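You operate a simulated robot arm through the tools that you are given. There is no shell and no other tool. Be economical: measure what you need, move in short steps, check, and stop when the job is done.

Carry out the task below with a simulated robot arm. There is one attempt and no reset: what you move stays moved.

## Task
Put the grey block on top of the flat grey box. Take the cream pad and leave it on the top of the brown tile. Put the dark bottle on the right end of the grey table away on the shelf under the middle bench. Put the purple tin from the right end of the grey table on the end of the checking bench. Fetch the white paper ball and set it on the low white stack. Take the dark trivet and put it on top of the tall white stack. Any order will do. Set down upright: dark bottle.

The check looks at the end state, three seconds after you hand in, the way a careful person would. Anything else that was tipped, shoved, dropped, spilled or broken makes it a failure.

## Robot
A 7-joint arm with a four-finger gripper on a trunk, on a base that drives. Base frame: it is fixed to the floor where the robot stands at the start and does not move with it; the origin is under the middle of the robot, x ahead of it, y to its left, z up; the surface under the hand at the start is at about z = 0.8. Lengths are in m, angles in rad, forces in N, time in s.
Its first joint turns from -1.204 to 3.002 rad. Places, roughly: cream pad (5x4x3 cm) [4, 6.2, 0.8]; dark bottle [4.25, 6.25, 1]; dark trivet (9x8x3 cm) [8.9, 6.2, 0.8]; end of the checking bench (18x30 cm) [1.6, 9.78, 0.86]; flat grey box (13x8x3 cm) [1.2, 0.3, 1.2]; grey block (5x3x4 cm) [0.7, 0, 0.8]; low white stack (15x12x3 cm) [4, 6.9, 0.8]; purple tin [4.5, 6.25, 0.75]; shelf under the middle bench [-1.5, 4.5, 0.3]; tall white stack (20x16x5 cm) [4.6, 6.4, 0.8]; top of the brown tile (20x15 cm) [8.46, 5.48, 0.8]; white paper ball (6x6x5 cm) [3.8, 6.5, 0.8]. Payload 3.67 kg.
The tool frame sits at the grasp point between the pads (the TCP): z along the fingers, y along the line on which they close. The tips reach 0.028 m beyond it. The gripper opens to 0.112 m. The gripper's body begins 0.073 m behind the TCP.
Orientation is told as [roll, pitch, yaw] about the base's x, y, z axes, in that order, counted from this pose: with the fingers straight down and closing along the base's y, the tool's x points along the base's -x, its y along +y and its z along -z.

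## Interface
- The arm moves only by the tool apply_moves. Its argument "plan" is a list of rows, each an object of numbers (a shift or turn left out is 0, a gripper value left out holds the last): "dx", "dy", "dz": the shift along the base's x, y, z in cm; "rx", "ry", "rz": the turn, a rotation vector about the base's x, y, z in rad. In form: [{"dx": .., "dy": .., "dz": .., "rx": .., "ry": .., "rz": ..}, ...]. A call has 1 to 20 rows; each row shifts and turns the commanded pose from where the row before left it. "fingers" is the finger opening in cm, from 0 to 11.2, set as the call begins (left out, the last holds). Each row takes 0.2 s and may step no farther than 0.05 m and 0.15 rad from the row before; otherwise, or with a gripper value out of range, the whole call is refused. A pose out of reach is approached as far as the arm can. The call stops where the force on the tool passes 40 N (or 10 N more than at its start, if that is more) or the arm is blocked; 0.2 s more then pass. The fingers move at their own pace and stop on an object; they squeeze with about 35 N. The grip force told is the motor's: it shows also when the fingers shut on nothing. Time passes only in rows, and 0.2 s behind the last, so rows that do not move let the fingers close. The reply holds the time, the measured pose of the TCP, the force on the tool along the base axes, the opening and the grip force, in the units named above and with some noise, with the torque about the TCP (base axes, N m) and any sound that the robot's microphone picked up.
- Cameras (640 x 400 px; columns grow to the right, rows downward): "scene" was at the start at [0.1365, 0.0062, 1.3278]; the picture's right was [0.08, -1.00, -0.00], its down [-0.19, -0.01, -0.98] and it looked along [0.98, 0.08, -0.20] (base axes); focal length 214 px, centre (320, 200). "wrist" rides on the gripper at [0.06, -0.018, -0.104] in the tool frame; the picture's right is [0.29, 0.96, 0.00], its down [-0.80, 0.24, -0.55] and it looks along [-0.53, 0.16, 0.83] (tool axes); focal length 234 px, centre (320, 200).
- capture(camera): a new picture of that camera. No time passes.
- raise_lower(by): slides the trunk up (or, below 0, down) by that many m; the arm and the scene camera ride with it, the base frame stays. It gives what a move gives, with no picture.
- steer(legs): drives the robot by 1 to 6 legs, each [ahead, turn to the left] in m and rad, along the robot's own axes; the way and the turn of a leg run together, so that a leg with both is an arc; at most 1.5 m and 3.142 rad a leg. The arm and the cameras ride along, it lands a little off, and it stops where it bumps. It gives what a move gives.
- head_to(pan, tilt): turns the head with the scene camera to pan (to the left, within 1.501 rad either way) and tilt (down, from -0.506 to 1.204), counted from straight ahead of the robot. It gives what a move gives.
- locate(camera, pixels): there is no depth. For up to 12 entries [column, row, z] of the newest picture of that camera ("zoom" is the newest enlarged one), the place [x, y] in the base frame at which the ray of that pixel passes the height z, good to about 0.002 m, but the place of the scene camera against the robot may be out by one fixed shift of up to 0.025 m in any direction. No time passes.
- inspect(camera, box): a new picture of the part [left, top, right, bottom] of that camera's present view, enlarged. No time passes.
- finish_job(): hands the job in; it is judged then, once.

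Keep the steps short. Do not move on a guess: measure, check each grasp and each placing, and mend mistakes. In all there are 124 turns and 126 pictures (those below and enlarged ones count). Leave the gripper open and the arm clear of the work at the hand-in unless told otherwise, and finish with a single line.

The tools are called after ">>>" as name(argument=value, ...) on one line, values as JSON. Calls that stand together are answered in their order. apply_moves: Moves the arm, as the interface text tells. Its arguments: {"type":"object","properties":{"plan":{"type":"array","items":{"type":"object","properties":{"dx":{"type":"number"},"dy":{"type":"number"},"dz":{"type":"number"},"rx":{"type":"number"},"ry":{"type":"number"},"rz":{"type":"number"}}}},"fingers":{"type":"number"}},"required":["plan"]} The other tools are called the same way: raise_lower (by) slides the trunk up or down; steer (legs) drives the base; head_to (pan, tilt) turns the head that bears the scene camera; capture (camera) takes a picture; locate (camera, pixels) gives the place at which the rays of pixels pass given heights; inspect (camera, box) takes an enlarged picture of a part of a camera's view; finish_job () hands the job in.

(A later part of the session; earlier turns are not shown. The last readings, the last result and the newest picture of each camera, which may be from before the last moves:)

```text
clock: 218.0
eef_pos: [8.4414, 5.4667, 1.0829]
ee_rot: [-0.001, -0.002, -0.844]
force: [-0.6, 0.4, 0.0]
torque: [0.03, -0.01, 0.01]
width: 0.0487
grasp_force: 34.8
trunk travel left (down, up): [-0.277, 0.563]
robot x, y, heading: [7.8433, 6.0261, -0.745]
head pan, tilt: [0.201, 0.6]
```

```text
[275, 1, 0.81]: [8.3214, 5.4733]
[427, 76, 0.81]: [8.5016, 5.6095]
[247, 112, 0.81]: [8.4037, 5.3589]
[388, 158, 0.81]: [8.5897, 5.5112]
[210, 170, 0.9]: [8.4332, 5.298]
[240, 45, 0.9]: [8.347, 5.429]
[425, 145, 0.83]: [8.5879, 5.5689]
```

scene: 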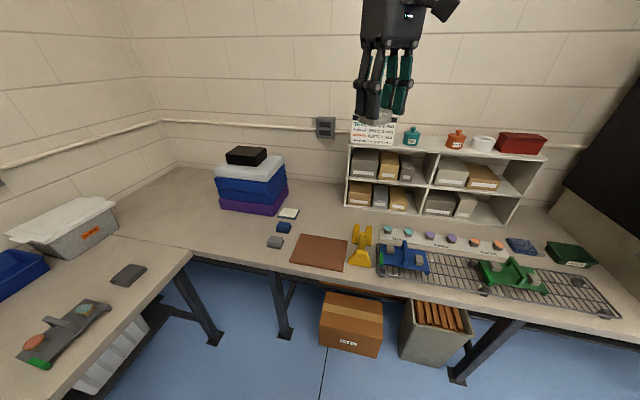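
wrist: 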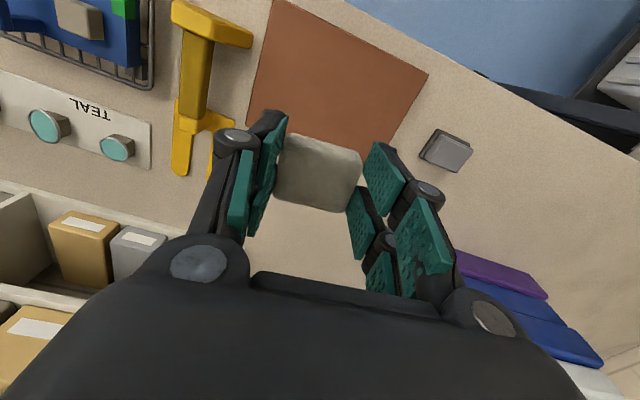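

Tile centre refined to (8.453, 5.484). Shift, lower to near, then touch down.

>>> apply_moves(plan=[{"dx": 1.1, "dy": 1.8}, {}, {}])

>>> raise_lower(by=-0.215)

>>> apply_moves(plan=[{"dz": -0.5}, {"dz": -0.5}, {"dz": -0.3}, {"dz": -0.3}, {"dz": -0.3}, {"dz": -0.2}, {"dz": -0.2}, {"dz": -0.2}, {"dz": -0.2}, {"dz": -0.2}, {}])

>>> inspect(camera="scene", box=[200, 100, 440, 250])

```text
clock: 218.8
eef_pos: [8.4524, 5.4842, 1.0827]
ee_rot: [-0.001, 0.0, -0.848]
force: [0.4, 0.5, -0.7]
torque: [0.02, 0.0, -0.02]
width: 0.0488
grasp_force: 34.9
trunk travel left (down, up): [-0.277, 0.563]
robot x, y, heading: [7.8419, 6.0267, -0.739]
head pan, tilt: [0.201, 0.6]
```

```text
clock: 221.1
eef_pos: [8.4536, 5.4853, 0.8663]
ee_rot: [-0.001, 0.001, -0.847]
force: [-0.3, -0.2, -0.6]
torque: [0.0, 0.0, 0.0]
width: 0.0489
grasp_force: 34.6
trunk travel left (down, up): [-0.062, 0.778]
robot x, y, heading: [7.8469, 6.0296, -0.744]
head pan, tilt: [0.201, 0.6]
```

```text
clock: 223.5
eef_pos: [8.4527, 5.4853, 0.8386]
ee_rot: [-0.002, -0.001, -0.846]
force: [-0.2, -0.9, 0.4]
torque: [-0.03, 0.0, 0.03]
width: 0.0489
grasp_force: 34.3
trunk travel left (down, up): [-0.062, 0.778]
robot x, y, heading: [7.849, 6.0254, -0.746]
head pan, tilt: [0.201, 0.6]
```

```text
2.67 times, centred on (320, 175) of scene
```

zoom: 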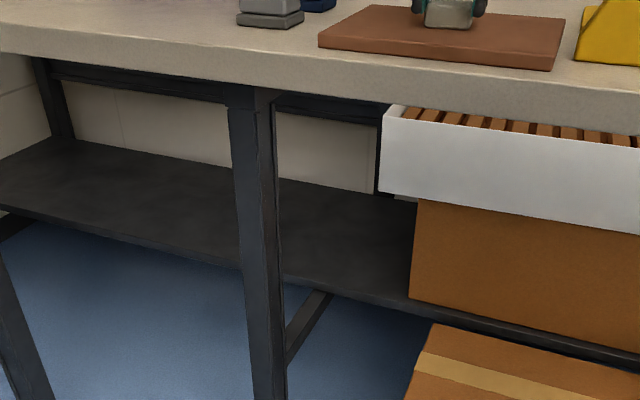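

Very close; continue to contact.

>>> apply_moves(plan=[{"dz": -0.2}, {"dz": -0.2}, {"dz": -0.2}, {"dz": -0.2}, {"dz": -0.2}, {}])

```text
clock: 224.4
eef_pos: [8.4523, 5.4852, 0.8377]
ee_rot: [0.0, -0.01, -0.848]
force: [-1.2, 2.0, 14.9]
torque: [0.12, 0.19, -0.03]
width: 0.0487
grasp_force: 34.7
trunk travel left (down, up): [-0.062, 0.778]
robot x, y, heading: [7.8416, 6.026, -0.747]
head pan, tilt: [0.201, 0.6]
stopped in row 4: the force on the tool passed its limit at 43 N (the readings are from after the stop); the commanded pose is now the measured one
```

Contact. Open, rise and check.

>>> apply_moves(plan=[{}, {}], fingers=7.5)

>>> raise_lower(by=0.35)

>>> capture(camera="wrist")

```text
clock: 225.0
eef_pos: [8.4527, 5.4835, 0.8356]
ee_rot: [0.0, -0.006, -0.847]
force: [-0.1, -0.1, 0.4]
torque: [0.01, 0.05, -0.02]
width: 0.0752
grasp_force: 0.1
trunk travel left (down, up): [-0.062, 0.778]
robot x, y, heading: [7.8453, 6.0282, -0.744]
head pan, tilt: [0.201, 0.6]
```

```text
clock: 228.4
eef_pos: [8.453, 5.4837, 1.1846]
ee_rot: [-0.001, -0.004, -0.847]
force: [0.3, -0.6, 0.6]
torque: [0.03, 0.0, 0.04]
width: 0.0749
grasp_force: 0.0
trunk travel left (down, up): [-0.412, 0.428]
robot x, y, heading: [7.8484, 6.026, -0.743]
head pan, tilt: [0.201, 0.6]
```

```text
54 pictures are left
```

wrist: 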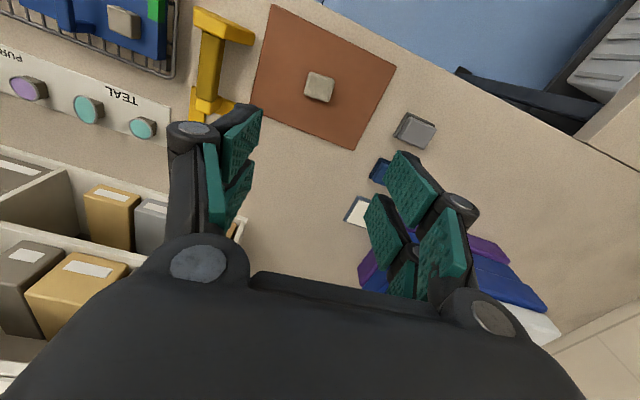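

Pad sits centred on the tile. Retract, turn to the trivet, drive 0.3 nearer.

>>> apply_moves(plan=[{"dx": -2.7, "dy": 2.5}, {"dx": -2.7, "dy": 2.5}, {"dx": -2.7, "dy": 2.5}, {"dx": -2.7, "dy": 2.5}, {"dx": -2.7, "dy": 2.5}, {"dx": -2.7, "dy": 2.5}, {"dx": -2.7, "dy": 2.5}, {}, {}], fingers=11.2)

>>> steer(legs=[[0, 0.871], [0.3, 0]])

>>> capture(camera="wrist")

```text
clock: 230.4
eef_pos: [8.264, 5.6575, 1.1864]
ee_rot: [0.001, -0.007, -0.847]
force: [-0.2, -0.3, 0.3]
torque: [0.04, 0.01, 0.03]
width: 0.1119
grasp_force: 0.0
trunk travel left (down, up): [-0.412, 0.428]
robot x, y, heading: [7.8479, 6.0228, -0.745]
head pan, tilt: [0.201, 0.6]
```

```text
clock: 234.7
eef_pos: [8.6975, 6.1457, 1.1865]
ee_rot: [0.0, -0.007, 0.02]
force: [-0.6, 0.9, -0.7]
torque: [0.01, 0.02, 0.04]
width: 0.1118
grasp_force: 0.0
trunk travel left (down, up): [-0.412, 0.428]
robot x, y, heading: [8.141, 6.0618, 0.123]
head pan, tilt: [0.201, 0.6]
```

```text
53 pictures are left
```

wrist: 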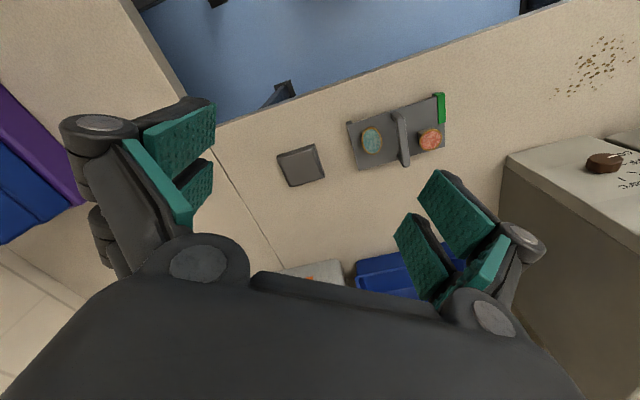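

>>> inspect(camera="wrist", box=[240, 110, 400, 210])

>>> locate(camera="wrist", pixels=[[277, 153, 0.82], [314, 144, 0.82], [325, 176, 0.82], [290, 187, 0.82], [347, 122, 0.82], [360, 170, 0.82]])

```text
4.00 times, centred on (320, 160) of wrist
```

zoom: 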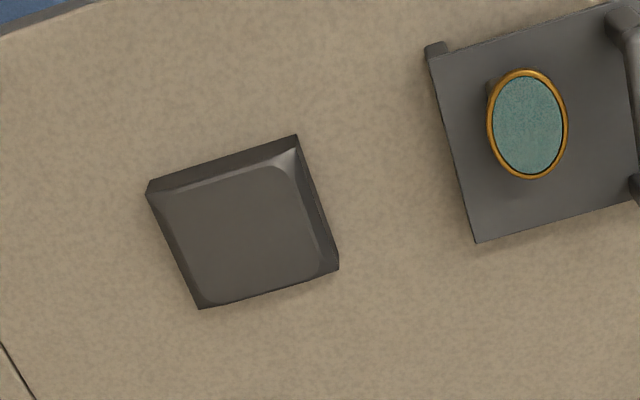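

```text
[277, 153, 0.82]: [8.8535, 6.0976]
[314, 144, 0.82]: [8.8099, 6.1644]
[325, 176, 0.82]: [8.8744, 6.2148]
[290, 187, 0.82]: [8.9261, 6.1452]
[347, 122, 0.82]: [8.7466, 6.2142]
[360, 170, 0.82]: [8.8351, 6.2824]
```

Trivet centre ≈ (8.866, 6.156), edge at ~123°. Turn +0.56, move over, lower, and re-measure.

>>> apply_moves(plan=[{"dx": 4, "dy": 0.25, "rz": 0.14}, {"dx": 4, "dy": 0.25, "rz": 0.14}, {"dx": 4, "dy": 0.25, "rz": 0.14}, {"dx": 4.8, "dy": 0.25, "rz": 0.14}, {}, {}])

>>> raise_lower(by=-0.22)

>>> capture(camera="wrist")

```text
clock: 236.1
eef_pos: [8.8656, 6.1545, 1.1859]
ee_rot: [0.0, -0.008, 0.579]
force: [0.0, 0.2, 0.1]
torque: [0.0, 0.01, 0.01]
width: 0.1122
grasp_force: 0.1
trunk travel left (down, up): [-0.412, 0.428]
robot x, y, heading: [8.1478, 6.0651, 0.122]
head pan, tilt: [0.201, 0.6]
```

```text
clock: 238.5
eef_pos: [8.8668, 6.1548, 0.965]
ee_rot: [0.0, -0.007, 0.579]
force: [0.4, -1.0, 0.6]
torque: [0.0, 0.01, -0.01]
width: 0.1121
grasp_force: 0.1
trunk travel left (down, up): [-0.192, 0.648]
robot x, y, heading: [8.1437, 6.0665, 0.118]
head pan, tilt: [0.201, 0.6]
```

```text
51 pictures are left
```

wrist: 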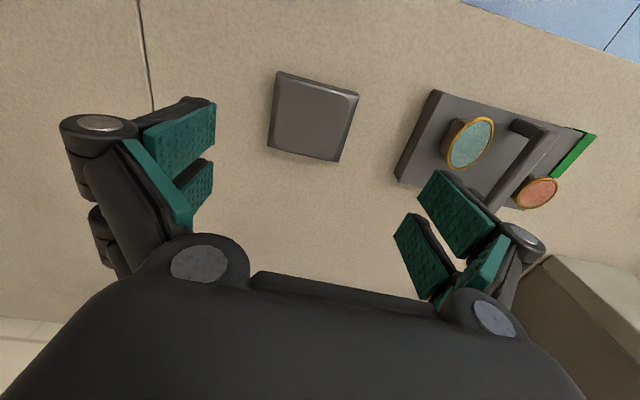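

>>> locate(camera="wrist", pixels=[[278, 72, 0.82], [358, 93, 0.82], [340, 162, 0.82], [267, 149, 0.82], [433, 90, 0.81], [397, 180, 0.81]])

```text
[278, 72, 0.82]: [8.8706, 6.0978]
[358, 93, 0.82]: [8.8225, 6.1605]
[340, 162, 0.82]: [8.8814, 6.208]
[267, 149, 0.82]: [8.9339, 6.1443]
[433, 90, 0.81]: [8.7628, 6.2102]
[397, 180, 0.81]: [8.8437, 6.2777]
```

Small correction, lower, and grip.

>>> apply_moves(plan=[{"dx": 1.0, "dy": -0.2, "rz": 0.07}, {}, {}])

>>> raise_lower(by=-0.09)

>>> capture(camera="wrist")

```text
clock: 239.3
eef_pos: [8.875, 6.1519, 0.9655]
ee_rot: [-0.001, -0.008, 0.647]
force: [0.2, 0.0, -0.9]
torque: [-0.01, 0.01, -0.02]
width: 0.1118
grasp_force: 0.2
trunk travel left (down, up): [-0.192, 0.648]
robot x, y, heading: [8.1444, 6.0632, 0.121]
head pan, tilt: [0.201, 0.6]
```

```text
clock: 240.5
eef_pos: [8.8751, 6.153, 0.8765]
ee_rot: [-0.001, -0.008, 0.65]
force: [-0.3, 0.2, 0.1]
torque: [0.0, -0.02, 0.0]
width: 0.1118
grasp_force: 0.1
trunk travel left (down, up): [-0.102, 0.738]
robot x, y, heading: [8.1455, 6.0637, 0.125]
head pan, tilt: [0.201, 0.6]
```

```text
50 pictures are left
```

wrist: 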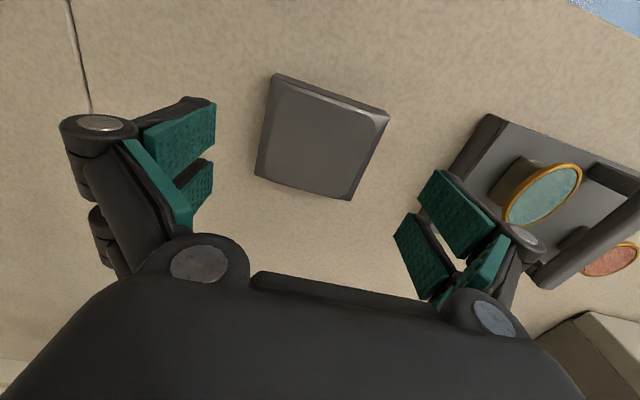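

Centred and aligned. Lower and close, then lift.

>>> raise_lower(by=-0.042)

>>> apply_moves(plan=[{}, {}, {}], fingers=0)

>>> raise_lower(by=0.4)

>>> capture(camera="wrist")

```text
clock: 241.4
eef_pos: [8.876, 6.1519, 0.8328]
ee_rot: [0.0, -0.005, 0.649]
force: [0.0, -0.1, 0.3]
torque: [0.0, -0.01, 0.0]
width: 0.1122
grasp_force: 0.1
trunk travel left (down, up): [-0.06, 0.78]
robot x, y, heading: [8.1455, 6.0639, 0.126]
head pan, tilt: [0.201, 0.6]
```

```text
clock: 242.2
eef_pos: [8.8766, 6.1521, 0.8346]
ee_rot: [0.0, -0.007, 0.651]
force: [0.1, 0.0, 0.5]
torque: [0.0, 0.03, 0.03]
width: 0.0
grasp_force: 34.7
trunk travel left (down, up): [-0.06, 0.78]
robot x, y, heading: [8.1447, 6.0614, 0.12]
head pan, tilt: [0.201, 0.6]
```

```text
clock: 246.0
eef_pos: [8.8751, 6.1533, 1.2344]
ee_rot: [-0.002, -0.007, 0.65]
force: [-0.6, 0.8, -0.5]
torque: [0.0, -0.04, -0.01]
width: 0.0
grasp_force: 35.1
trunk travel left (down, up): [-0.46, 0.38]
robot x, y, heading: [8.1429, 6.0632, 0.119]
head pan, tilt: [0.201, 0.6]
```

```text
49 pictures are left
```

wrist: 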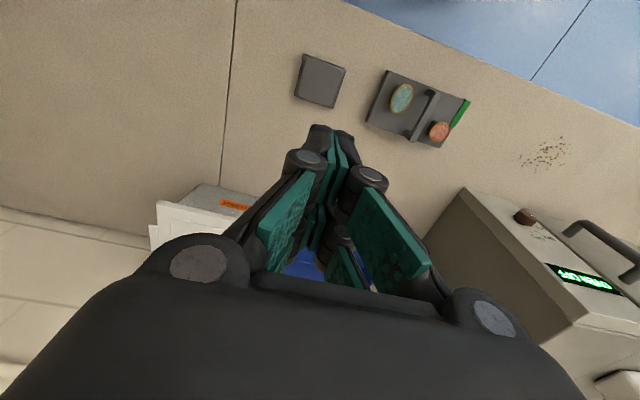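

Missed: the fingers closed above the trivet, so its top is lower (~0.78 by comparing both views). Re-measure at 0.78.

>>> inspect(camera="wrist", box=[260, 30, 420, 130])

>>> locate(camera="wrist", pixels=[[305, 53, 0.78], [347, 68, 0.78], [335, 108, 0.78], [294, 95, 0.78]])

```text
4.00 times, centred on (340, 80) of wrist
```

zoom: 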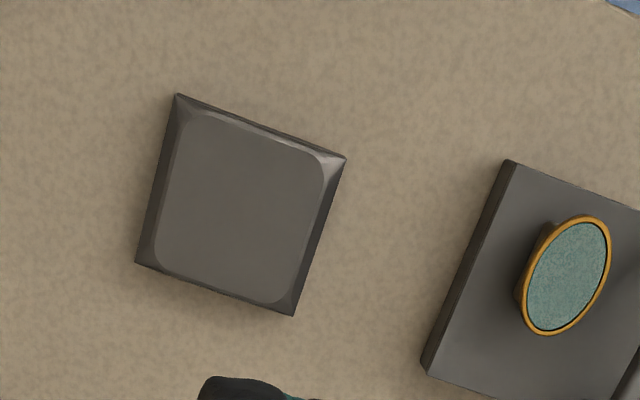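

```text
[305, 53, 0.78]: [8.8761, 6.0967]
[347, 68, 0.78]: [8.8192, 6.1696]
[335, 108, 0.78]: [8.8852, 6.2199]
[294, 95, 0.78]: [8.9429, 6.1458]
```

9 cm side is across the fingers with ~1 cm each side, aligned. Open, shift, lower to 0.835, then ease down with the arm and close.

>>> apply_moves(plan=[{"dx": 0.6, "dy": 0.5}, {}, {}], fingers=11.2)

>>> raise_lower(by=-0.4)

>>> apply_moves(plan=[{"dz": -0.5}, {"dz": -0.5}, {"dz": -0.5}, {"dz": -0.5}, {"dz": -0.4}, {}, {}])

>>> capture(camera="wrist")

```text
clock: 246.8
eef_pos: [8.882, 6.1577, 1.2335]
ee_rot: [0.0, -0.007, 0.65]
force: [-0.7, -0.6, -1.0]
torque: [0.01, 0.0, -0.02]
width: 0.1118
grasp_force: 0.1
trunk travel left (down, up): [-0.46, 0.38]
robot x, y, heading: [8.1436, 6.0658, 0.124]
head pan, tilt: [0.201, 0.6]
```

```text
clock: 250.6
eef_pos: [8.8821, 6.1563, 0.8337]
ee_rot: [0.0, -0.008, 0.65]
force: [-0.3, 0.1, 0.5]
torque: [-0.01, 0.0, 0.01]
width: 0.112
grasp_force: 0.2
trunk travel left (down, up): [-0.06, 0.78]
robot x, y, heading: [8.1465, 6.0655, 0.125]
head pan, tilt: [0.201, 0.6]
```

```text
clock: 252.2
eef_pos: [8.881, 6.1585, 0.8101]
ee_rot: [0.0, -0.007, 0.649]
force: [0.2, 0.5, 0.0]
torque: [-0.02, 0.02, 0.0]
width: 0.112
grasp_force: 0.0
trunk travel left (down, up): [-0.06, 0.78]
robot x, y, heading: [8.1411, 6.0631, 0.127]
head pan, tilt: [0.201, 0.6]
```

```text
47 pictures are left
```

wrist: 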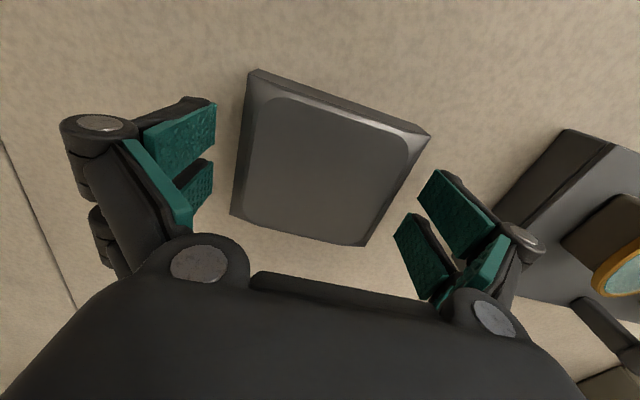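

>>> locate(camera="wrist", pixels=[[258, 70, 0.78], [431, 133, 0.78], [367, 246, 0.78], [231, 216, 0.78], [258, 70, 0.765], [431, 133, 0.765], [367, 246, 0.765], [231, 216, 0.765]])

```text
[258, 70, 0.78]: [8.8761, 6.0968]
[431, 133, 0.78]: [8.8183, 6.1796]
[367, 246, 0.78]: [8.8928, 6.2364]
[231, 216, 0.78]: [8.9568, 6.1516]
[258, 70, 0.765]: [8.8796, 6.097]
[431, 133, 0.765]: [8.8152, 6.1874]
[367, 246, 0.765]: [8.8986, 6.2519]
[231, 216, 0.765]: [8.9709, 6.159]
```

Rim is at ~0.79, centred. Ease down 0.6 cm more and close.

>>> apply_moves(plan=[{"dz": -0.3}, {"dz": -0.3}, {}])

>>> apply_moves(plan=[{}, {}, {}], fingers=0)

```text
clock: 253.0
eef_pos: [8.8817, 6.1578, 0.8031]
ee_rot: [0.0, -0.008, 0.65]
force: [1.0, 0.2, 0.2]
torque: [-0.01, -0.02, 0.01]
width: 0.1119
grasp_force: 0.1
trunk travel left (down, up): [-0.06, 0.78]
robot x, y, heading: [8.1476, 6.0643, 0.125]
head pan, tilt: [0.201, 0.6]
```

```text
clock: 253.8
eef_pos: [8.8824, 6.1579, 0.8017]
ee_rot: [-0.001, -0.007, 0.651]
force: [-0.3, -0.1, 2.0]
torque: [-0.03, 0.0, 0.05]
width: 0.0894
grasp_force: 34.9
trunk travel left (down, up): [-0.06, 0.78]
robot x, y, heading: [8.1495, 6.0655, 0.118]
head pan, tilt: [0.201, 0.6]
```

Gripped at 8.9 cm. Lift and check.

>>> raise_lower(by=0.4)

>>> raise_lower(by=0.25)

>>> capture(camera="wrist")

```text
clock: 257.7
eef_pos: [8.883, 6.1575, 1.2035]
ee_rot: [0.0, -0.008, 0.649]
force: [0.6, -0.7, -0.9]
torque: [-0.01, 0.02, 0.02]
width: 0.0891
grasp_force: 35.4
trunk travel left (down, up): [-0.46, 0.38]
robot x, y, heading: [8.1446, 6.0612, 0.123]
head pan, tilt: [0.201, 0.6]
```

```text
clock: 260.2
eef_pos: [8.8824, 6.1572, 1.4525]
ee_rot: [0.0, -0.008, 0.651]
force: [-0.3, -0.6, -0.5]
torque: [0.0, -0.01, 0.01]
width: 0.0895
grasp_force: 34.7
trunk travel left (down, up): [-0.71, 0.13]
robot x, y, heading: [8.1462, 6.0645, 0.118]
head pan, tilt: [0.201, 0.6]
```

```text
46 pictures are left
```

wrist: 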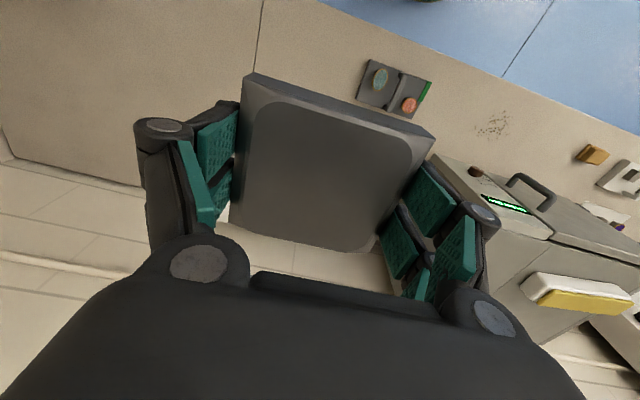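

Trivet held level. Retract, square the hand to the robot, back off and drive to the right end of the grey table.

>>> apply_moves(plan=[{"dx": -3.8, "dy": -0.4, "rz": -0.1325}, {"dx": -3.8, "dy": -0.4, "rz": -0.1325}, {"dx": -3.8, "dy": -0.4, "rz": -0.1325}, {"dx": -3.8, "dy": -0.4, "rz": -0.1325}, {"dx": -3.8, "dy": -0.4}, {}, {}])

>>> steer(legs=[[-0.3, 0], [0, 3.09], [1.5, 0], [1.4, 0], [0, -1.0]])

>>> head_to(pan=0.0, tilt=0.7)

>>> capture(camera="scene")

```text
clock: 261.8
eef_pos: [8.6914, 6.1362, 1.4548]
ee_rot: [0.0, -0.007, 0.119]
force: [-0.2, -0.5, -0.5]
torque: [0.01, 0.0, 0.01]
width: 0.089
grasp_force: 34.7
trunk travel left (down, up): [-0.71, 0.13]
robot x, y, heading: [8.1428, 6.0628, 0.121]
head pan, tilt: [0.201, 0.6]
```

```text
clock: 287.2
eef_pos: [4.6289, 6.4074, 1.4552]
ee_rot: [0.0, -0.005, 2.152]
force: [0.2, -0.3, -1.1]
torque: [0.02, 0.04, -0.01]
width: 0.0893
grasp_force: 35.1
trunk travel left (down, up): [-0.71, 0.13]
robot x, y, heading: [4.9378, 5.9527, 2.152]
head pan, tilt: [0.201, 0.6]
```

```text
clock: 288.0
eef_pos: [4.6282, 6.4076, 1.4542]
ee_rot: [-0.001, -0.009, 2.152]
force: [0.8, -0.2, -0.5]
torque: [0.0, 0.06, 0.01]
width: 0.0896
grasp_force: 34.1
trunk travel left (down, up): [-0.71, 0.13]
robot x, y, heading: [4.9392, 5.9495, 2.155]
head pan, tilt: [0.0, 0.7]
```

```text
45 pictures are left
```

scene: 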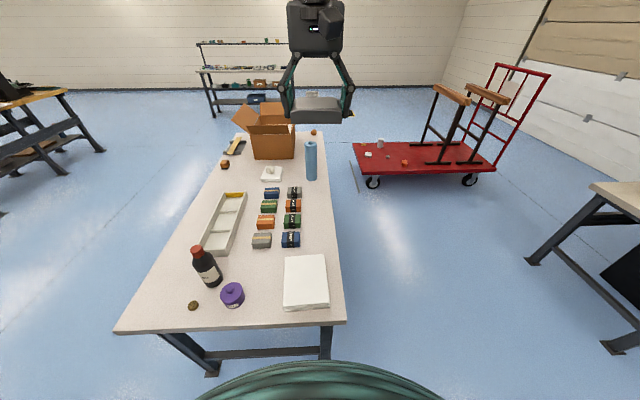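

>>> locate(camera="scene", pixels=[[285, 257, 0.85], [324, 254, 0.85], [330, 302, 0.85], [284, 308, 0.85], [232, 293, 0.86], [232, 305, 0.81], [207, 287, 0.8], [193, 306, 0.8]])

>>> capture(camera="wrist")

```text
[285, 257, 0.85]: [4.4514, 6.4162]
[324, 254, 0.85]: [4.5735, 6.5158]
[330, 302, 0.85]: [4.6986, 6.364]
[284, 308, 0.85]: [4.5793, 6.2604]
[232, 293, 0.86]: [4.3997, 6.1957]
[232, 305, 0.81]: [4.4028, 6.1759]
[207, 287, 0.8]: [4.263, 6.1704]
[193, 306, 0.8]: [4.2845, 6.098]
```

```text
44 pictures are left
```

wrist: 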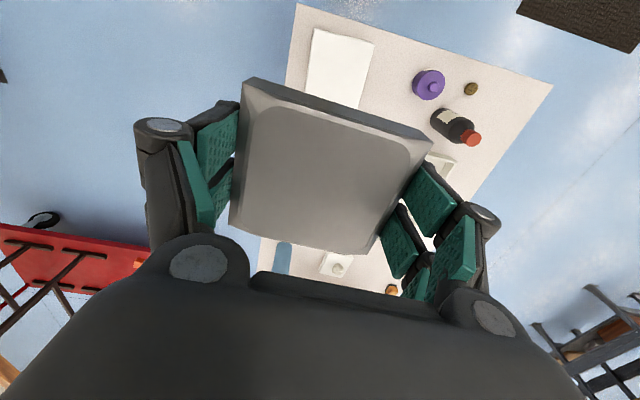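

Stack centre (4.576, 6.390) agrees in both cameras. Move over, lower and touch down.

>>> apply_moves(plan=[{"dx": -2.6, "dy": -0.9, "rz": 0.06}, {"dx": -2.6, "dy": -0.9}, {}, {}])

>>> raise_lower(by=-0.4)

>>> raise_lower(by=-0.13)

>>> apply_moves(plan=[{"dz": -0.6}, {"dz": -0.6}, {"dz": -0.6}, {"dz": -0.5}, {"dz": -0.3}, {"dz": -0.3}, {"dz": -0.3}, {"dz": -0.3}, {"dz": -0.3}, {}])

>>> capture(camera="scene")

```text
clock: 289.0
eef_pos: [4.5759, 6.3876, 1.4539]
ee_rot: [-0.001, -0.006, 2.212]
force: [0.0, 0.2, -1.0]
torque: [0.06, 0.01, 0.0]
width: 0.0892
grasp_force: 34.3
trunk travel left (down, up): [-0.71, 0.13]
robot x, y, heading: [4.9374, 5.9505, 2.154]
head pan, tilt: [0.0, 0.7]
```

```text
clock: 292.8
eef_pos: [4.5755, 6.3891, 1.0554]
ee_rot: [0.0, -0.006, 2.213]
force: [0.5, 0.6, -0.6]
torque: [-0.01, 0.0, -0.03]
width: 0.0895
grasp_force: 35.0
trunk travel left (down, up): [-0.31, 0.53]
robot x, y, heading: [4.9408, 5.9497, 2.152]
head pan, tilt: [0.0, 0.7]
```

```text
clock: 294.4
eef_pos: [4.5763, 6.3876, 0.9248]
ee_rot: [0.0, -0.007, 2.213]
force: [0.3, -0.1, -0.2]
torque: [0.01, -0.01, -0.03]
width: 0.0894
grasp_force: 34.6
trunk travel left (down, up): [-0.18, 0.66]
robot x, y, heading: [4.9397, 5.9514, 2.157]
head pan, tilt: [0.0, 0.7]
```

```text
clock: 296.6
eef_pos: [4.5768, 6.3881, 0.8854]
ee_rot: [0.0, -0.006, 2.212]
force: [-0.9, -0.2, -0.1]
torque: [-0.04, -0.02, -0.05]
width: 0.0893
grasp_force: 35.0
trunk travel left (down, up): [-0.18, 0.66]
robot x, y, heading: [4.9394, 5.9474, 2.157]
head pan, tilt: [0.0, 0.7]
```

```text
43 pictures are left
```

scene: 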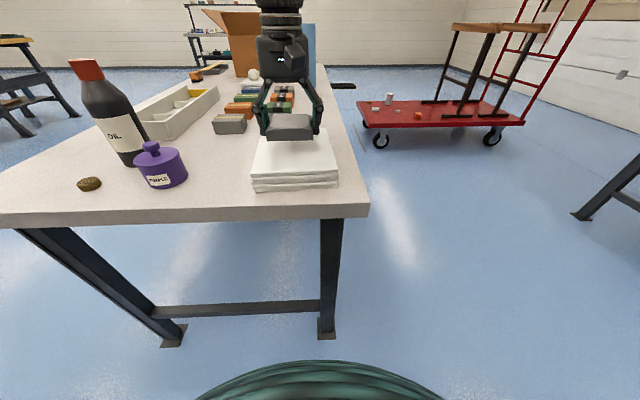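

Almost down; continue to contact, release, rise.

>>> apply_moves(plan=[{"dz": -0.3}, {"dz": -0.3}, {"dz": -0.2}, {"dz": -0.2}, {"dz": -0.2}, {"dz": -0.2}, {"dz": -0.2}, {"dz": -0.2}, {}])

```text
clock: 298.6
eef_pos: [4.5764, 6.3887, 0.8686]
ee_rot: [0.001, -0.008, 2.213]
force: [-0.3, -0.3, -0.6]
torque: [-0.02, 0.01, 0.0]
width: 0.0893
grasp_force: 35.4
trunk travel left (down, up): [-0.18, 0.66]
robot x, y, heading: [4.9409, 5.9494, 2.157]
head pan, tilt: [0.0, 0.7]
```

>>> apply_moves(plan=[{"dz": -0.2}, {"dz": -0.2}, {"dz": -0.2}, {"dz": -0.2}, {"dz": -0.2}, {"dz": -0.2}, {}])

>>> inspect(camera="scene", box=[220, 100, 380, 200])

```text
clock: 300.2
eef_pos: [4.577, 6.3879, 0.8578]
ee_rot: [0.001, -0.011, 2.213]
force: [-4.1, 4.6, 22.3]
torque: [0.14, 0.12, 0.01]
width: 0.0897
grasp_force: 35.1
trunk travel left (down, up): [-0.18, 0.66]
robot x, y, heading: [4.9376, 5.9512, 2.156]
head pan, tilt: [0.0, 0.7]
```

```text
4.00 times, centred on (300, 150) of scene
```

zoom: 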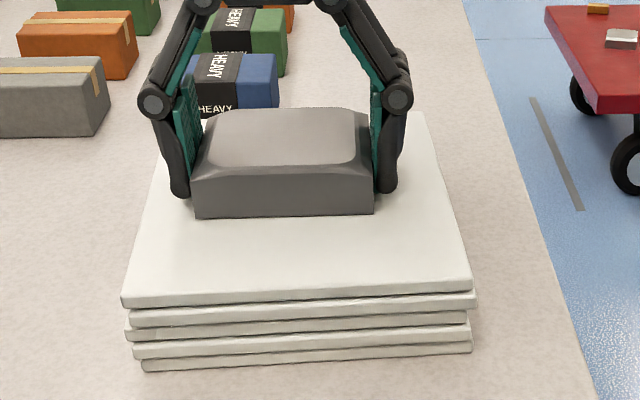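

On the stack. Release fully and rise 0.35.

>>> apply_moves(plan=[{}, {}], fingers=11.2)

>>> raise_lower(by=0.4)

>>> capture(camera="scene")

>>> capture(camera="wrist")

```text
clock: 300.8
eef_pos: [4.5775, 6.3869, 0.8555]
ee_rot: [-0.002, -0.01, 2.213]
force: [0.3, -0.2, -0.3]
torque: [0.02, -0.01, 0.0]
width: 0.112
grasp_force: 0.1
trunk travel left (down, up): [-0.18, 0.66]
robot x, y, heading: [4.9346, 5.9477, 2.15]
head pan, tilt: [0.0, 0.7]
```

```text
clock: 304.6
eef_pos: [4.5769, 6.389, 1.257]
ee_rot: [-0.001, -0.01, 2.213]
force: [-0.1, -0.8, -0.1]
torque: [0.02, -0.04, -0.01]
width: 0.1122
grasp_force: 0.1
trunk travel left (down, up): [-0.58, 0.26]
robot x, y, heading: [4.9373, 5.9517, 2.157]
head pan, tilt: [0.0, 0.7]
```

```text
41 pictures are left
```

scene: 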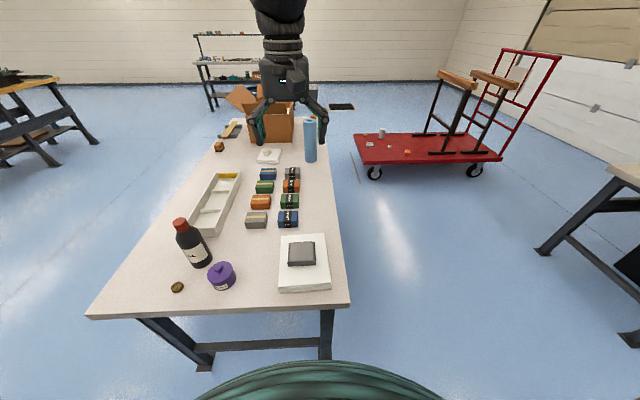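

```text
40 pictures are left
```

wrist: 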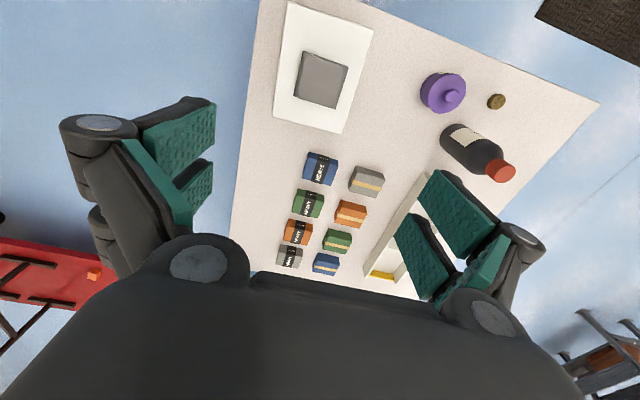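

Trivet sits on the tall stack. Turn left 0.46 to bring the hand over the purple tin.

>>> steer(legs=[[0, 0.46]])

>>> capture(camera="wrist")

```text
clock: 306.4
eef_pos: [4.4204, 6.1823, 1.2575]
ee_rot: [-0.001, -0.007, 2.675]
force: [-0.3, 0.0, 0.5]
torque: [0.02, -0.02, 0.01]
width: 0.1119
grasp_force: 0.0
trunk travel left (down, up): [-0.58, 0.26]
robot x, y, heading: [4.9376, 5.9526, 2.613]
head pan, tilt: [0.0, 0.7]
```

```text
39 pictures are left
```

wrist: 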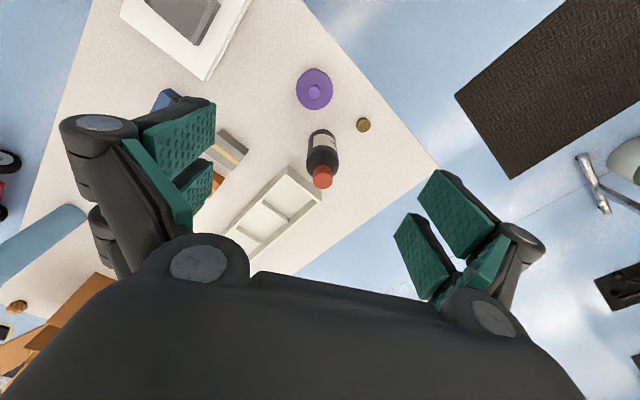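

>>> inspect(camera="wrist", box=[250, 50, 410, 200])

>>> locate(camera="wrist", pixels=[[314, 91, 0.88], [314, 89, 0.85], [295, 88, 0.85], [333, 88, 0.85], [322, 177, 1.0], [322, 177, 1.05], [320, 138, 0.82]])

>>> inspect(camera="scene", box=[240, 180, 400, 300])

```text
2.67 times, centred on (330, 125) of wrist
```

zoom: 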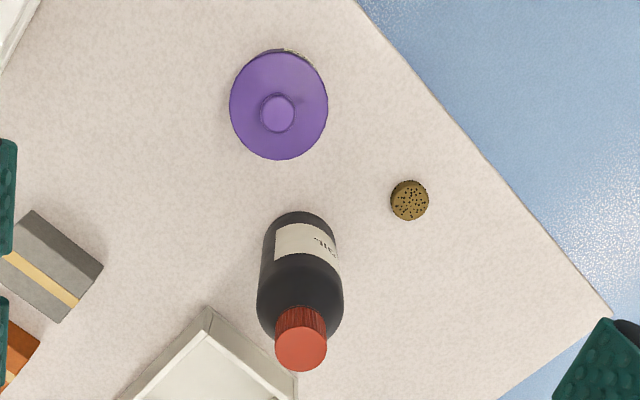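

```text
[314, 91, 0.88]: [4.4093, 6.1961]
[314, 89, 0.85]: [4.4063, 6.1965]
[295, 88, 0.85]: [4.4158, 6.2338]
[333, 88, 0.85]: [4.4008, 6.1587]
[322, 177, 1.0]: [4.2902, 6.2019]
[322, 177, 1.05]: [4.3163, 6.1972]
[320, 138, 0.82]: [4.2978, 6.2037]
```

```text
3.33 times, centred on (320, 240) of scene
```

zoom: 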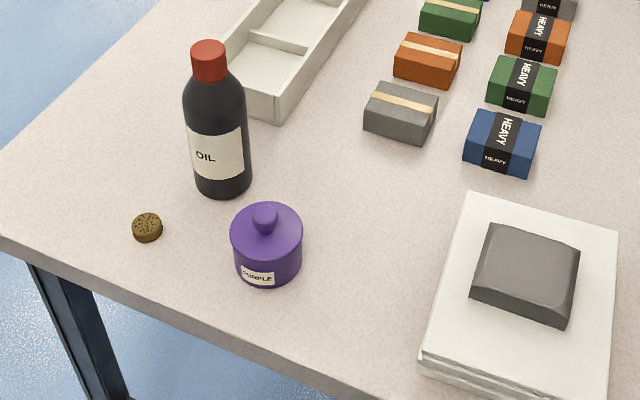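

Tin centre ≈ (4.408, 6.196), diameter ~7.5 cm. Shift over and lower to 0.94; look again.

>>> apply_moves(plan=[{"dx": -1.2, "dy": 1.4}, {}, {}])

>>> raise_lower(by=-0.31)

>>> capture(camera="wrist")

```text
clock: 307.1
eef_pos: [4.4079, 6.1961, 1.2568]
ee_rot: [0.0, -0.007, 2.673]
force: [-0.3, 0.3, 0.1]
torque: [-0.01, -0.02, 0.02]
width: 0.1121
grasp_force: 0.1
trunk travel left (down, up): [-0.58, 0.26]
robot x, y, heading: [4.9375, 5.949, 2.619]
head pan, tilt: [0.0, 0.7]
```

```text
clock: 310.2
eef_pos: [4.408, 6.1963, 0.9447]
ee_rot: [0.001, -0.007, 2.675]
force: [0.9, -0.7, 0.5]
torque: [-0.01, 0.01, 0.0]
width: 0.1121
grasp_force: 0.0
trunk travel left (down, up): [-0.27, 0.57]
robot x, y, heading: [4.9383, 5.9505, 2.61]
head pan, tilt: [0.0, 0.7]
```

```text
36 pictures are left
```

wrist: 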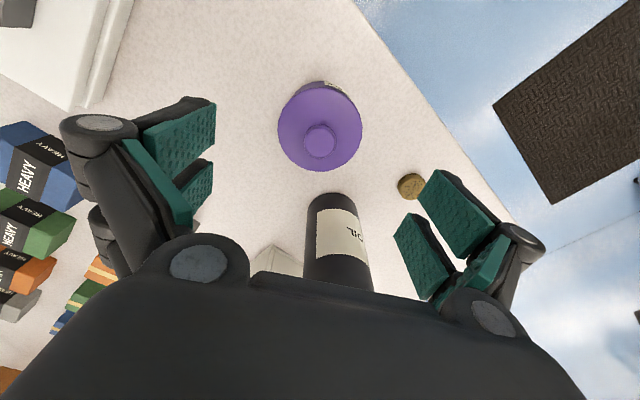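

>>> locate(camera="wrist", pixels=[[320, 140, 0.885], [320, 126, 0.86], [277, 127, 0.86], [362, 127, 0.86], [330, 200, 0.81]])

```text
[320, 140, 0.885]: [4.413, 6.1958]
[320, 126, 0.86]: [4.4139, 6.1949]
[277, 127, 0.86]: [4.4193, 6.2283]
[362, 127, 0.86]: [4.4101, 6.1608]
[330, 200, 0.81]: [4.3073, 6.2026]
```

Shift 0.5 cm back, lower to 0.837, grip, lift.

>>> apply_moves(plan=[{"dx": 0.5}, {}])

>>> raise_lower(by=-0.108)

>>> apply_moves(plan=[{}, {}, {}], fingers=0)

>>> raise_lower(by=0.4)

>>> inspect(camera="scene", box=[200, 20, 440, 300])

>>> capture(camera="wrist")

```text
clock: 310.8
eef_pos: [4.4116, 6.1967, 0.9457]
ee_rot: [0.002, -0.007, 2.673]
force: [0.3, -0.3, 0.6]
torque: [0.02, 0.03, 0.03]
width: 0.1119
grasp_force: 0.0
trunk travel left (down, up): [-0.27, 0.57]
robot x, y, heading: [4.9364, 5.9482, 2.615]
head pan, tilt: [0.0, 0.7]
```

```text
clock: 312.2
eef_pos: [4.4122, 6.1954, 0.8393]
ee_rot: [0.0, -0.007, 2.674]
force: [-0.6, -0.1, 0.8]
torque: [0.01, 0.02, -0.02]
width: 0.1121
grasp_force: 0.2
trunk travel left (down, up): [-0.162, 0.678]
robot x, y, heading: [4.9405, 5.9471, 2.616]
head pan, tilt: [0.0, 0.7]
```

```text
clock: 313.0
eef_pos: [4.413, 6.1962, 0.8385]
ee_rot: [0.0, -0.009, 2.673]
force: [0.7, 0.2, 5.6]
torque: [-0.13, 0.1, 0.01]
width: 0.071
grasp_force: 34.9
trunk travel left (down, up): [-0.162, 0.678]
robot x, y, heading: [4.9388, 5.9527, 2.616]
head pan, tilt: [0.0, 0.7]
heard: snap
```

```text
clock: 316.9
eef_pos: [4.4121, 6.1958, 1.2372]
ee_rot: [0.0, -0.007, 2.675]
force: [0.3, 0.1, -0.2]
torque: [0.0, 0.03, 0.03]
width: 0.0709
grasp_force: 34.8
trunk travel left (down, up): [-0.562, 0.278]
robot x, y, heading: [4.9373, 5.948, 2.617]
head pan, tilt: [0.0, 0.7]
```

```text
1.43 times, centred on (320, 160) of scene
```

zoom: 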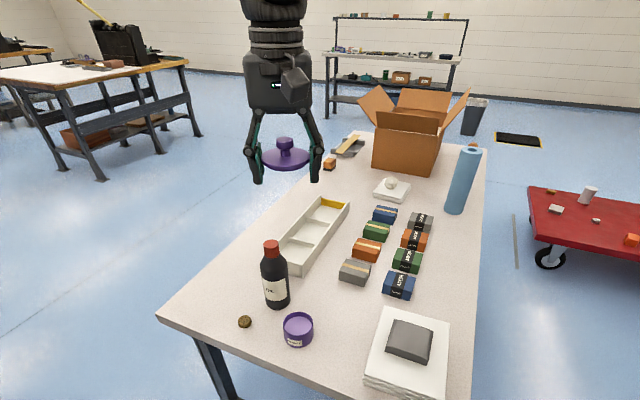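

```text
34 pictures are left
```

wrist: 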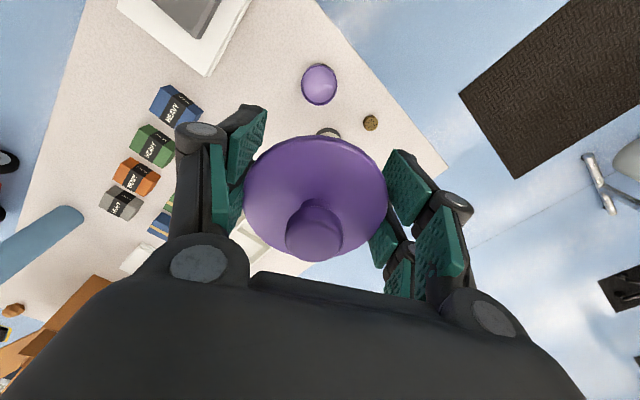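

The squeeze popped the lid off ("snap"); the body stayed. I'll reseat the lid: check body position against the hand first.

>>> inspect(camera="wrist", box=[280, 50, 360, 150])

>>> locate(camera="wrist", pixels=[[319, 82, 0.845], [302, 82, 0.845], [336, 82, 0.845], [319, 65, 0.845], [319, 103, 0.845]])

```text
4.00 times, centred on (320, 100) of wrist
```

zoom: 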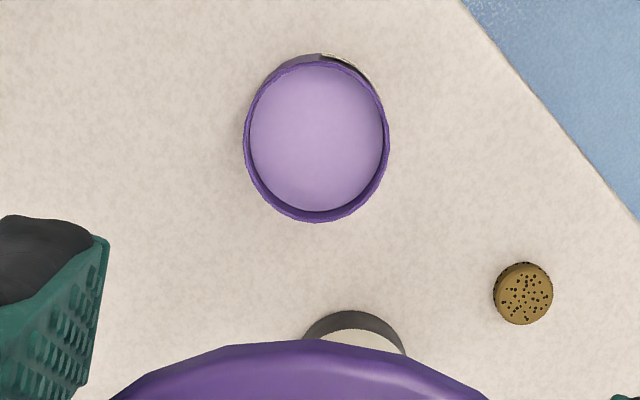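

```text
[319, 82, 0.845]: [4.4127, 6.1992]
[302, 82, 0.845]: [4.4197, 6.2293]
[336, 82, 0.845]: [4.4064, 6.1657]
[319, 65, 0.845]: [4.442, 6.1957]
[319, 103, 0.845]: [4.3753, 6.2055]
```

Body rim is right under the lid (within ~3 mm). Lower and press the lid back on.

>>> raise_lower(by=-0.38)

>>> apply_moves(plan=[{"dz": -0.4}, {"dz": -0.4}, {"dz": -0.4}, {"dz": -0.3}, {"dz": -0.3}, {"dz": -0.3}, {"dz": -0.3}, {}])

>>> inspect(camera="scene", box=[220, 60, 420, 260])

```text
clock: 320.5
eef_pos: [4.4115, 6.1973, 0.8584]
ee_rot: [-0.001, -0.006, 2.673]
force: [0.7, 0.0, -0.1]
torque: [0.0, 0.03, -0.01]
width: 0.0709
grasp_force: 35.0
trunk travel left (down, up): [-0.182, 0.658]
robot x, y, heading: [4.9398, 5.9504, 2.618]
head pan, tilt: [0.0, 0.7]
```

```text
clock: 322.3
eef_pos: [4.4117, 6.1953, 0.8369]
ee_rot: [0.003, -0.011, 2.675]
force: [-5.6, 3.5, 35.1]
torque: [0.2, 0.37, -0.13]
width: 0.0713
grasp_force: 35.0
trunk travel left (down, up): [-0.182, 0.658]
robot x, y, heading: [4.9404, 5.9488, 2.618]
head pan, tilt: [0.0, 0.7]
heard: snap
```

```text
2.00 times, centred on (320, 160) of scene
```

zoom: 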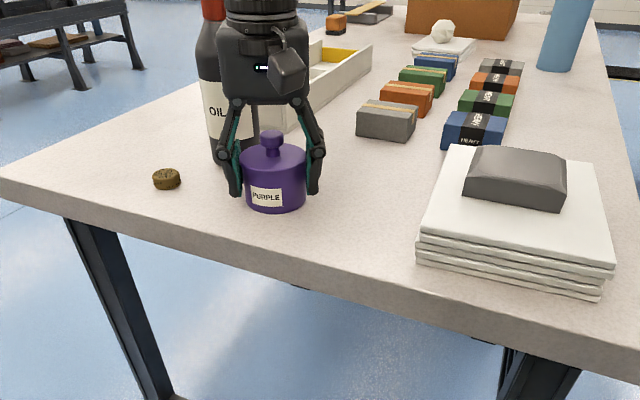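

"Snap" again: the lid clicked back on. Now open, go lower so the pads sit on the body, and grip again, listening for a snap.

>>> apply_moves(plan=[{}, {}, {}], fingers=10.5)

>>> apply_moves(plan=[{"dz": -0.3}, {"dz": -0.3}, {"dz": -0.3}, {"dz": -0.3}, {"dz": -0.2}, {}])

>>> apply_moves(plan=[{}, {}, {}], fingers=0)

>>> inspect(camera="scene", box=[260, 90, 380, 190])

```text
clock: 323.1
eef_pos: [4.4112, 6.197, 0.833]
ee_rot: [0.002, -0.007, 2.674]
force: [0.0, -0.1, 0.5]
torque: [0.0, -0.01, 0.0]
width: 0.1049
grasp_force: 0.1
trunk travel left (down, up): [-0.182, 0.658]
robot x, y, heading: [4.9378, 5.9534, 2.615]
head pan, tilt: [0.0, 0.7]
```

```text
clock: 324.5
eef_pos: [4.4123, 6.1956, 0.8189]
ee_rot: [0.0, -0.006, 2.673]
force: [0.4, -0.1, 0.1]
torque: [0.01, 0.0, 0.02]
width: 0.1051
grasp_force: 0.1
trunk travel left (down, up): [-0.182, 0.658]
robot x, y, heading: [4.9402, 5.9508, 2.617]
head pan, tilt: [0.0, 0.7]
```

```text
clock: 325.3
eef_pos: [4.4111, 6.1963, 0.8193]
ee_rot: [-0.001, -0.007, 2.672]
force: [-0.3, 0.0, 2.4]
torque: [0.11, 0.02, -0.01]
width: 0.0703
grasp_force: 34.7
trunk travel left (down, up): [-0.182, 0.658]
robot x, y, heading: [4.9387, 5.95, 2.612]
head pan, tilt: [0.0, 0.7]
heard: snap
```

```text
4.00 times, centred on (320, 140) of scene
```

zoom: 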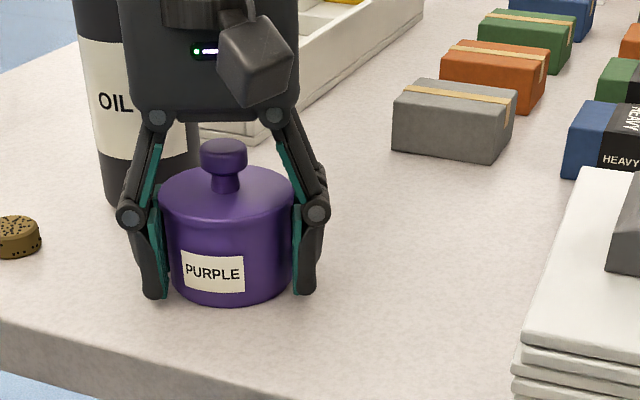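

Width is now 7.03 cm (the body's). Lift 6 cm and look whether body and lid come together.

>>> raise_lower(by=0.06)

>>> inspect(camera="scene", box=[240, 70, 400, 190])

```text
clock: 326.3
eef_pos: [4.4129, 6.1953, 0.8797]
ee_rot: [-0.001, -0.007, 2.675]
force: [-0.6, -0.1, -1.2]
torque: [-0.04, -0.03, 0.0]
width: 0.0702
grasp_force: 34.9
trunk travel left (down, up): [-0.242, 0.598]
robot x, y, heading: [4.9383, 5.95, 2.613]
head pan, tilt: [0.0, 0.7]
```

```text
3.33 times, centred on (320, 130) of scene
```

zoom: 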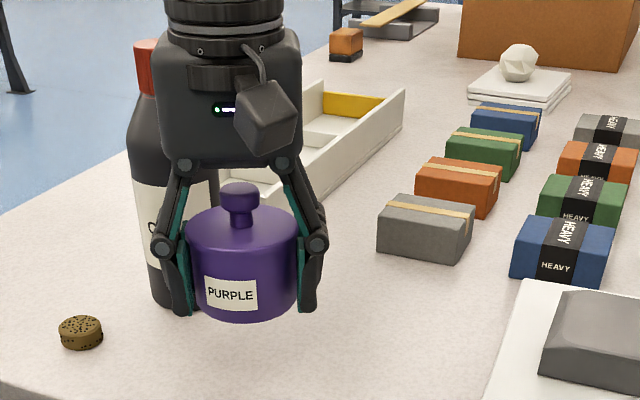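

Tin and lid lifted together. Raise, then drive around the grey table toward the checking bench.

>>> raise_lower(by=0.4)

>>> steer(legs=[[0, 1.165], [1.2, 0], [0, -1.57], [1.5, 0], [1.4, 0], [0, -0.43]])

>>> head_to(pan=0.2, tilt=0.35)

>>> capture(camera="scene")

```text
clock: 330.2
eef_pos: [4.4131, 6.1965, 1.2795]
ee_rot: [-0.001, -0.005, 2.674]
force: [-0.2, 0.2, -1.5]
torque: [0.01, -0.06, 0.0]
width: 0.0705
grasp_force: 35.1
trunk travel left (down, up): [-0.642, 0.198]
robot x, y, heading: [4.9407, 5.9475, 2.617]
head pan, tilt: [0.0, 0.7]
```

```text
clock: 357.8
eef_pos: [2.0611, 8.0987, 1.2812]
ee_rot: [-0.001, -0.008, 1.852]
force: [0.0, -0.5, -1.2]
torque: [0.0, 0.02, 0.02]
width: 0.0704
grasp_force: 34.7
trunk travel left (down, up): [-0.642, 0.198]
robot x, y, heading: [2.24, 7.5458, 1.795]
head pan, tilt: [0.0, 0.7]
```

```text
clock: 358.7
eef_pos: [2.0612, 8.0979, 1.279]
ee_rot: [0.001, -0.007, 1.851]
force: [-0.2, 0.0, -2.9]
torque: [-0.04, -0.05, -0.03]
width: 0.0702
grasp_force: 34.1
trunk travel left (down, up): [-0.642, 0.198]
robot x, y, heading: [2.2427, 7.5468, 1.796]
head pan, tilt: [0.201, 0.351]
```

```text
29 pictures are left
```

scene: 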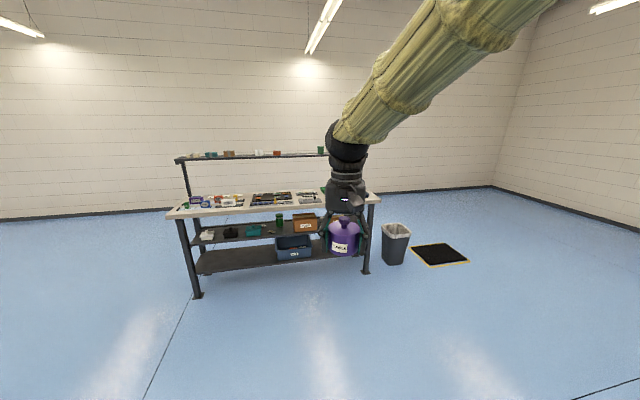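

>>> inspect(camera="scene", box=[160, 140, 400, 290])

>>> locate(camera="scene", pixels=[[167, 218, 0.86], [381, 201, 0.86], [370, 192, 0.86], [196, 297, 0], [367, 273, 0], [392, 262, 0]])

>>> capture(camera="wrist")

```text
2.67 times, centred on (280, 215) of scene
```

zoom: 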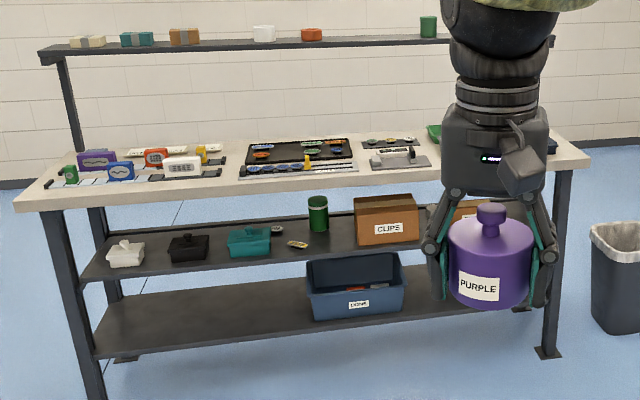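

```text
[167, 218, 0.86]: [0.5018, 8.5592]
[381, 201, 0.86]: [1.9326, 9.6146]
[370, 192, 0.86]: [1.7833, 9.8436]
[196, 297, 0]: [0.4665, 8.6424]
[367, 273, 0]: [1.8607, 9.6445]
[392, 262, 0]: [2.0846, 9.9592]
```

```text
27 pictures are left
```

wrist: 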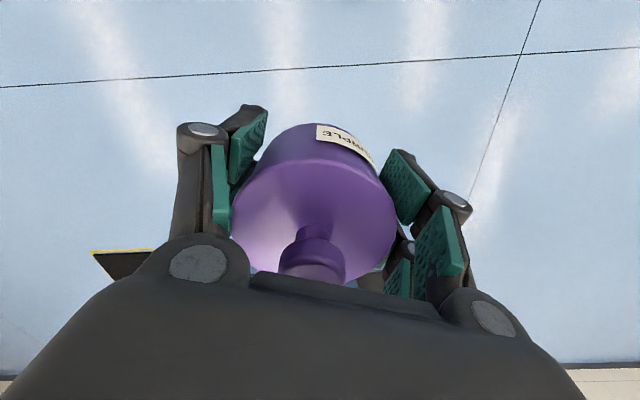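

Drive up to the bench's right end and face it.

>>> steer(legs=[[0, -0.075], [1.5, 0], [0.05, 0], [0, 0.488]])

>>> head_to(pan=0.0, tilt=0.75)

>>> capture(camera="scene")

```text
clock: 368.5
eef_pos: [1.6238, 9.5256, 1.2796]
ee_rot: [-0.001, -0.006, 2.268]
force: [0.9, -0.2, -1.9]
torque: [-0.01, -0.04, -0.01]
width: 0.0702
grasp_force: 34.9
trunk travel left (down, up): [-0.642, 0.198]
robot x, y, heading: [2.0103, 9.0886, 2.211]
head pan, tilt: [0.201, 0.351]
```

```text
clock: 369.4
eef_pos: [1.6224, 9.5253, 1.2794]
ee_rot: [0.0, -0.007, 2.267]
force: [-0.3, 1.1, -1.9]
torque: [-0.02, -0.01, 0.01]
width: 0.07
grasp_force: 34.6
trunk travel left (down, up): [-0.642, 0.198]
robot x, y, heading: [2.0094, 9.0911, 2.208]
head pan, tilt: [0.0, 0.75]
```

```text
26 pictures are left
```

scene: 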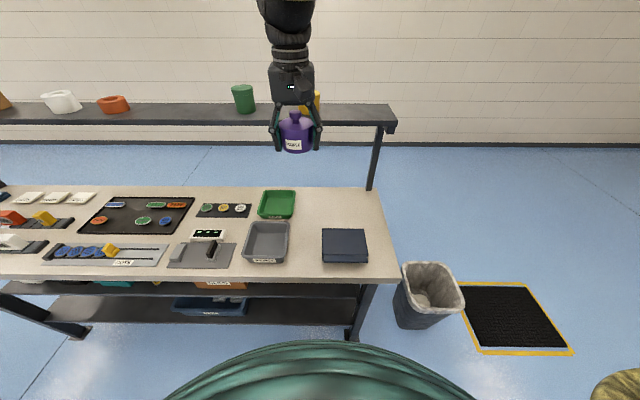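

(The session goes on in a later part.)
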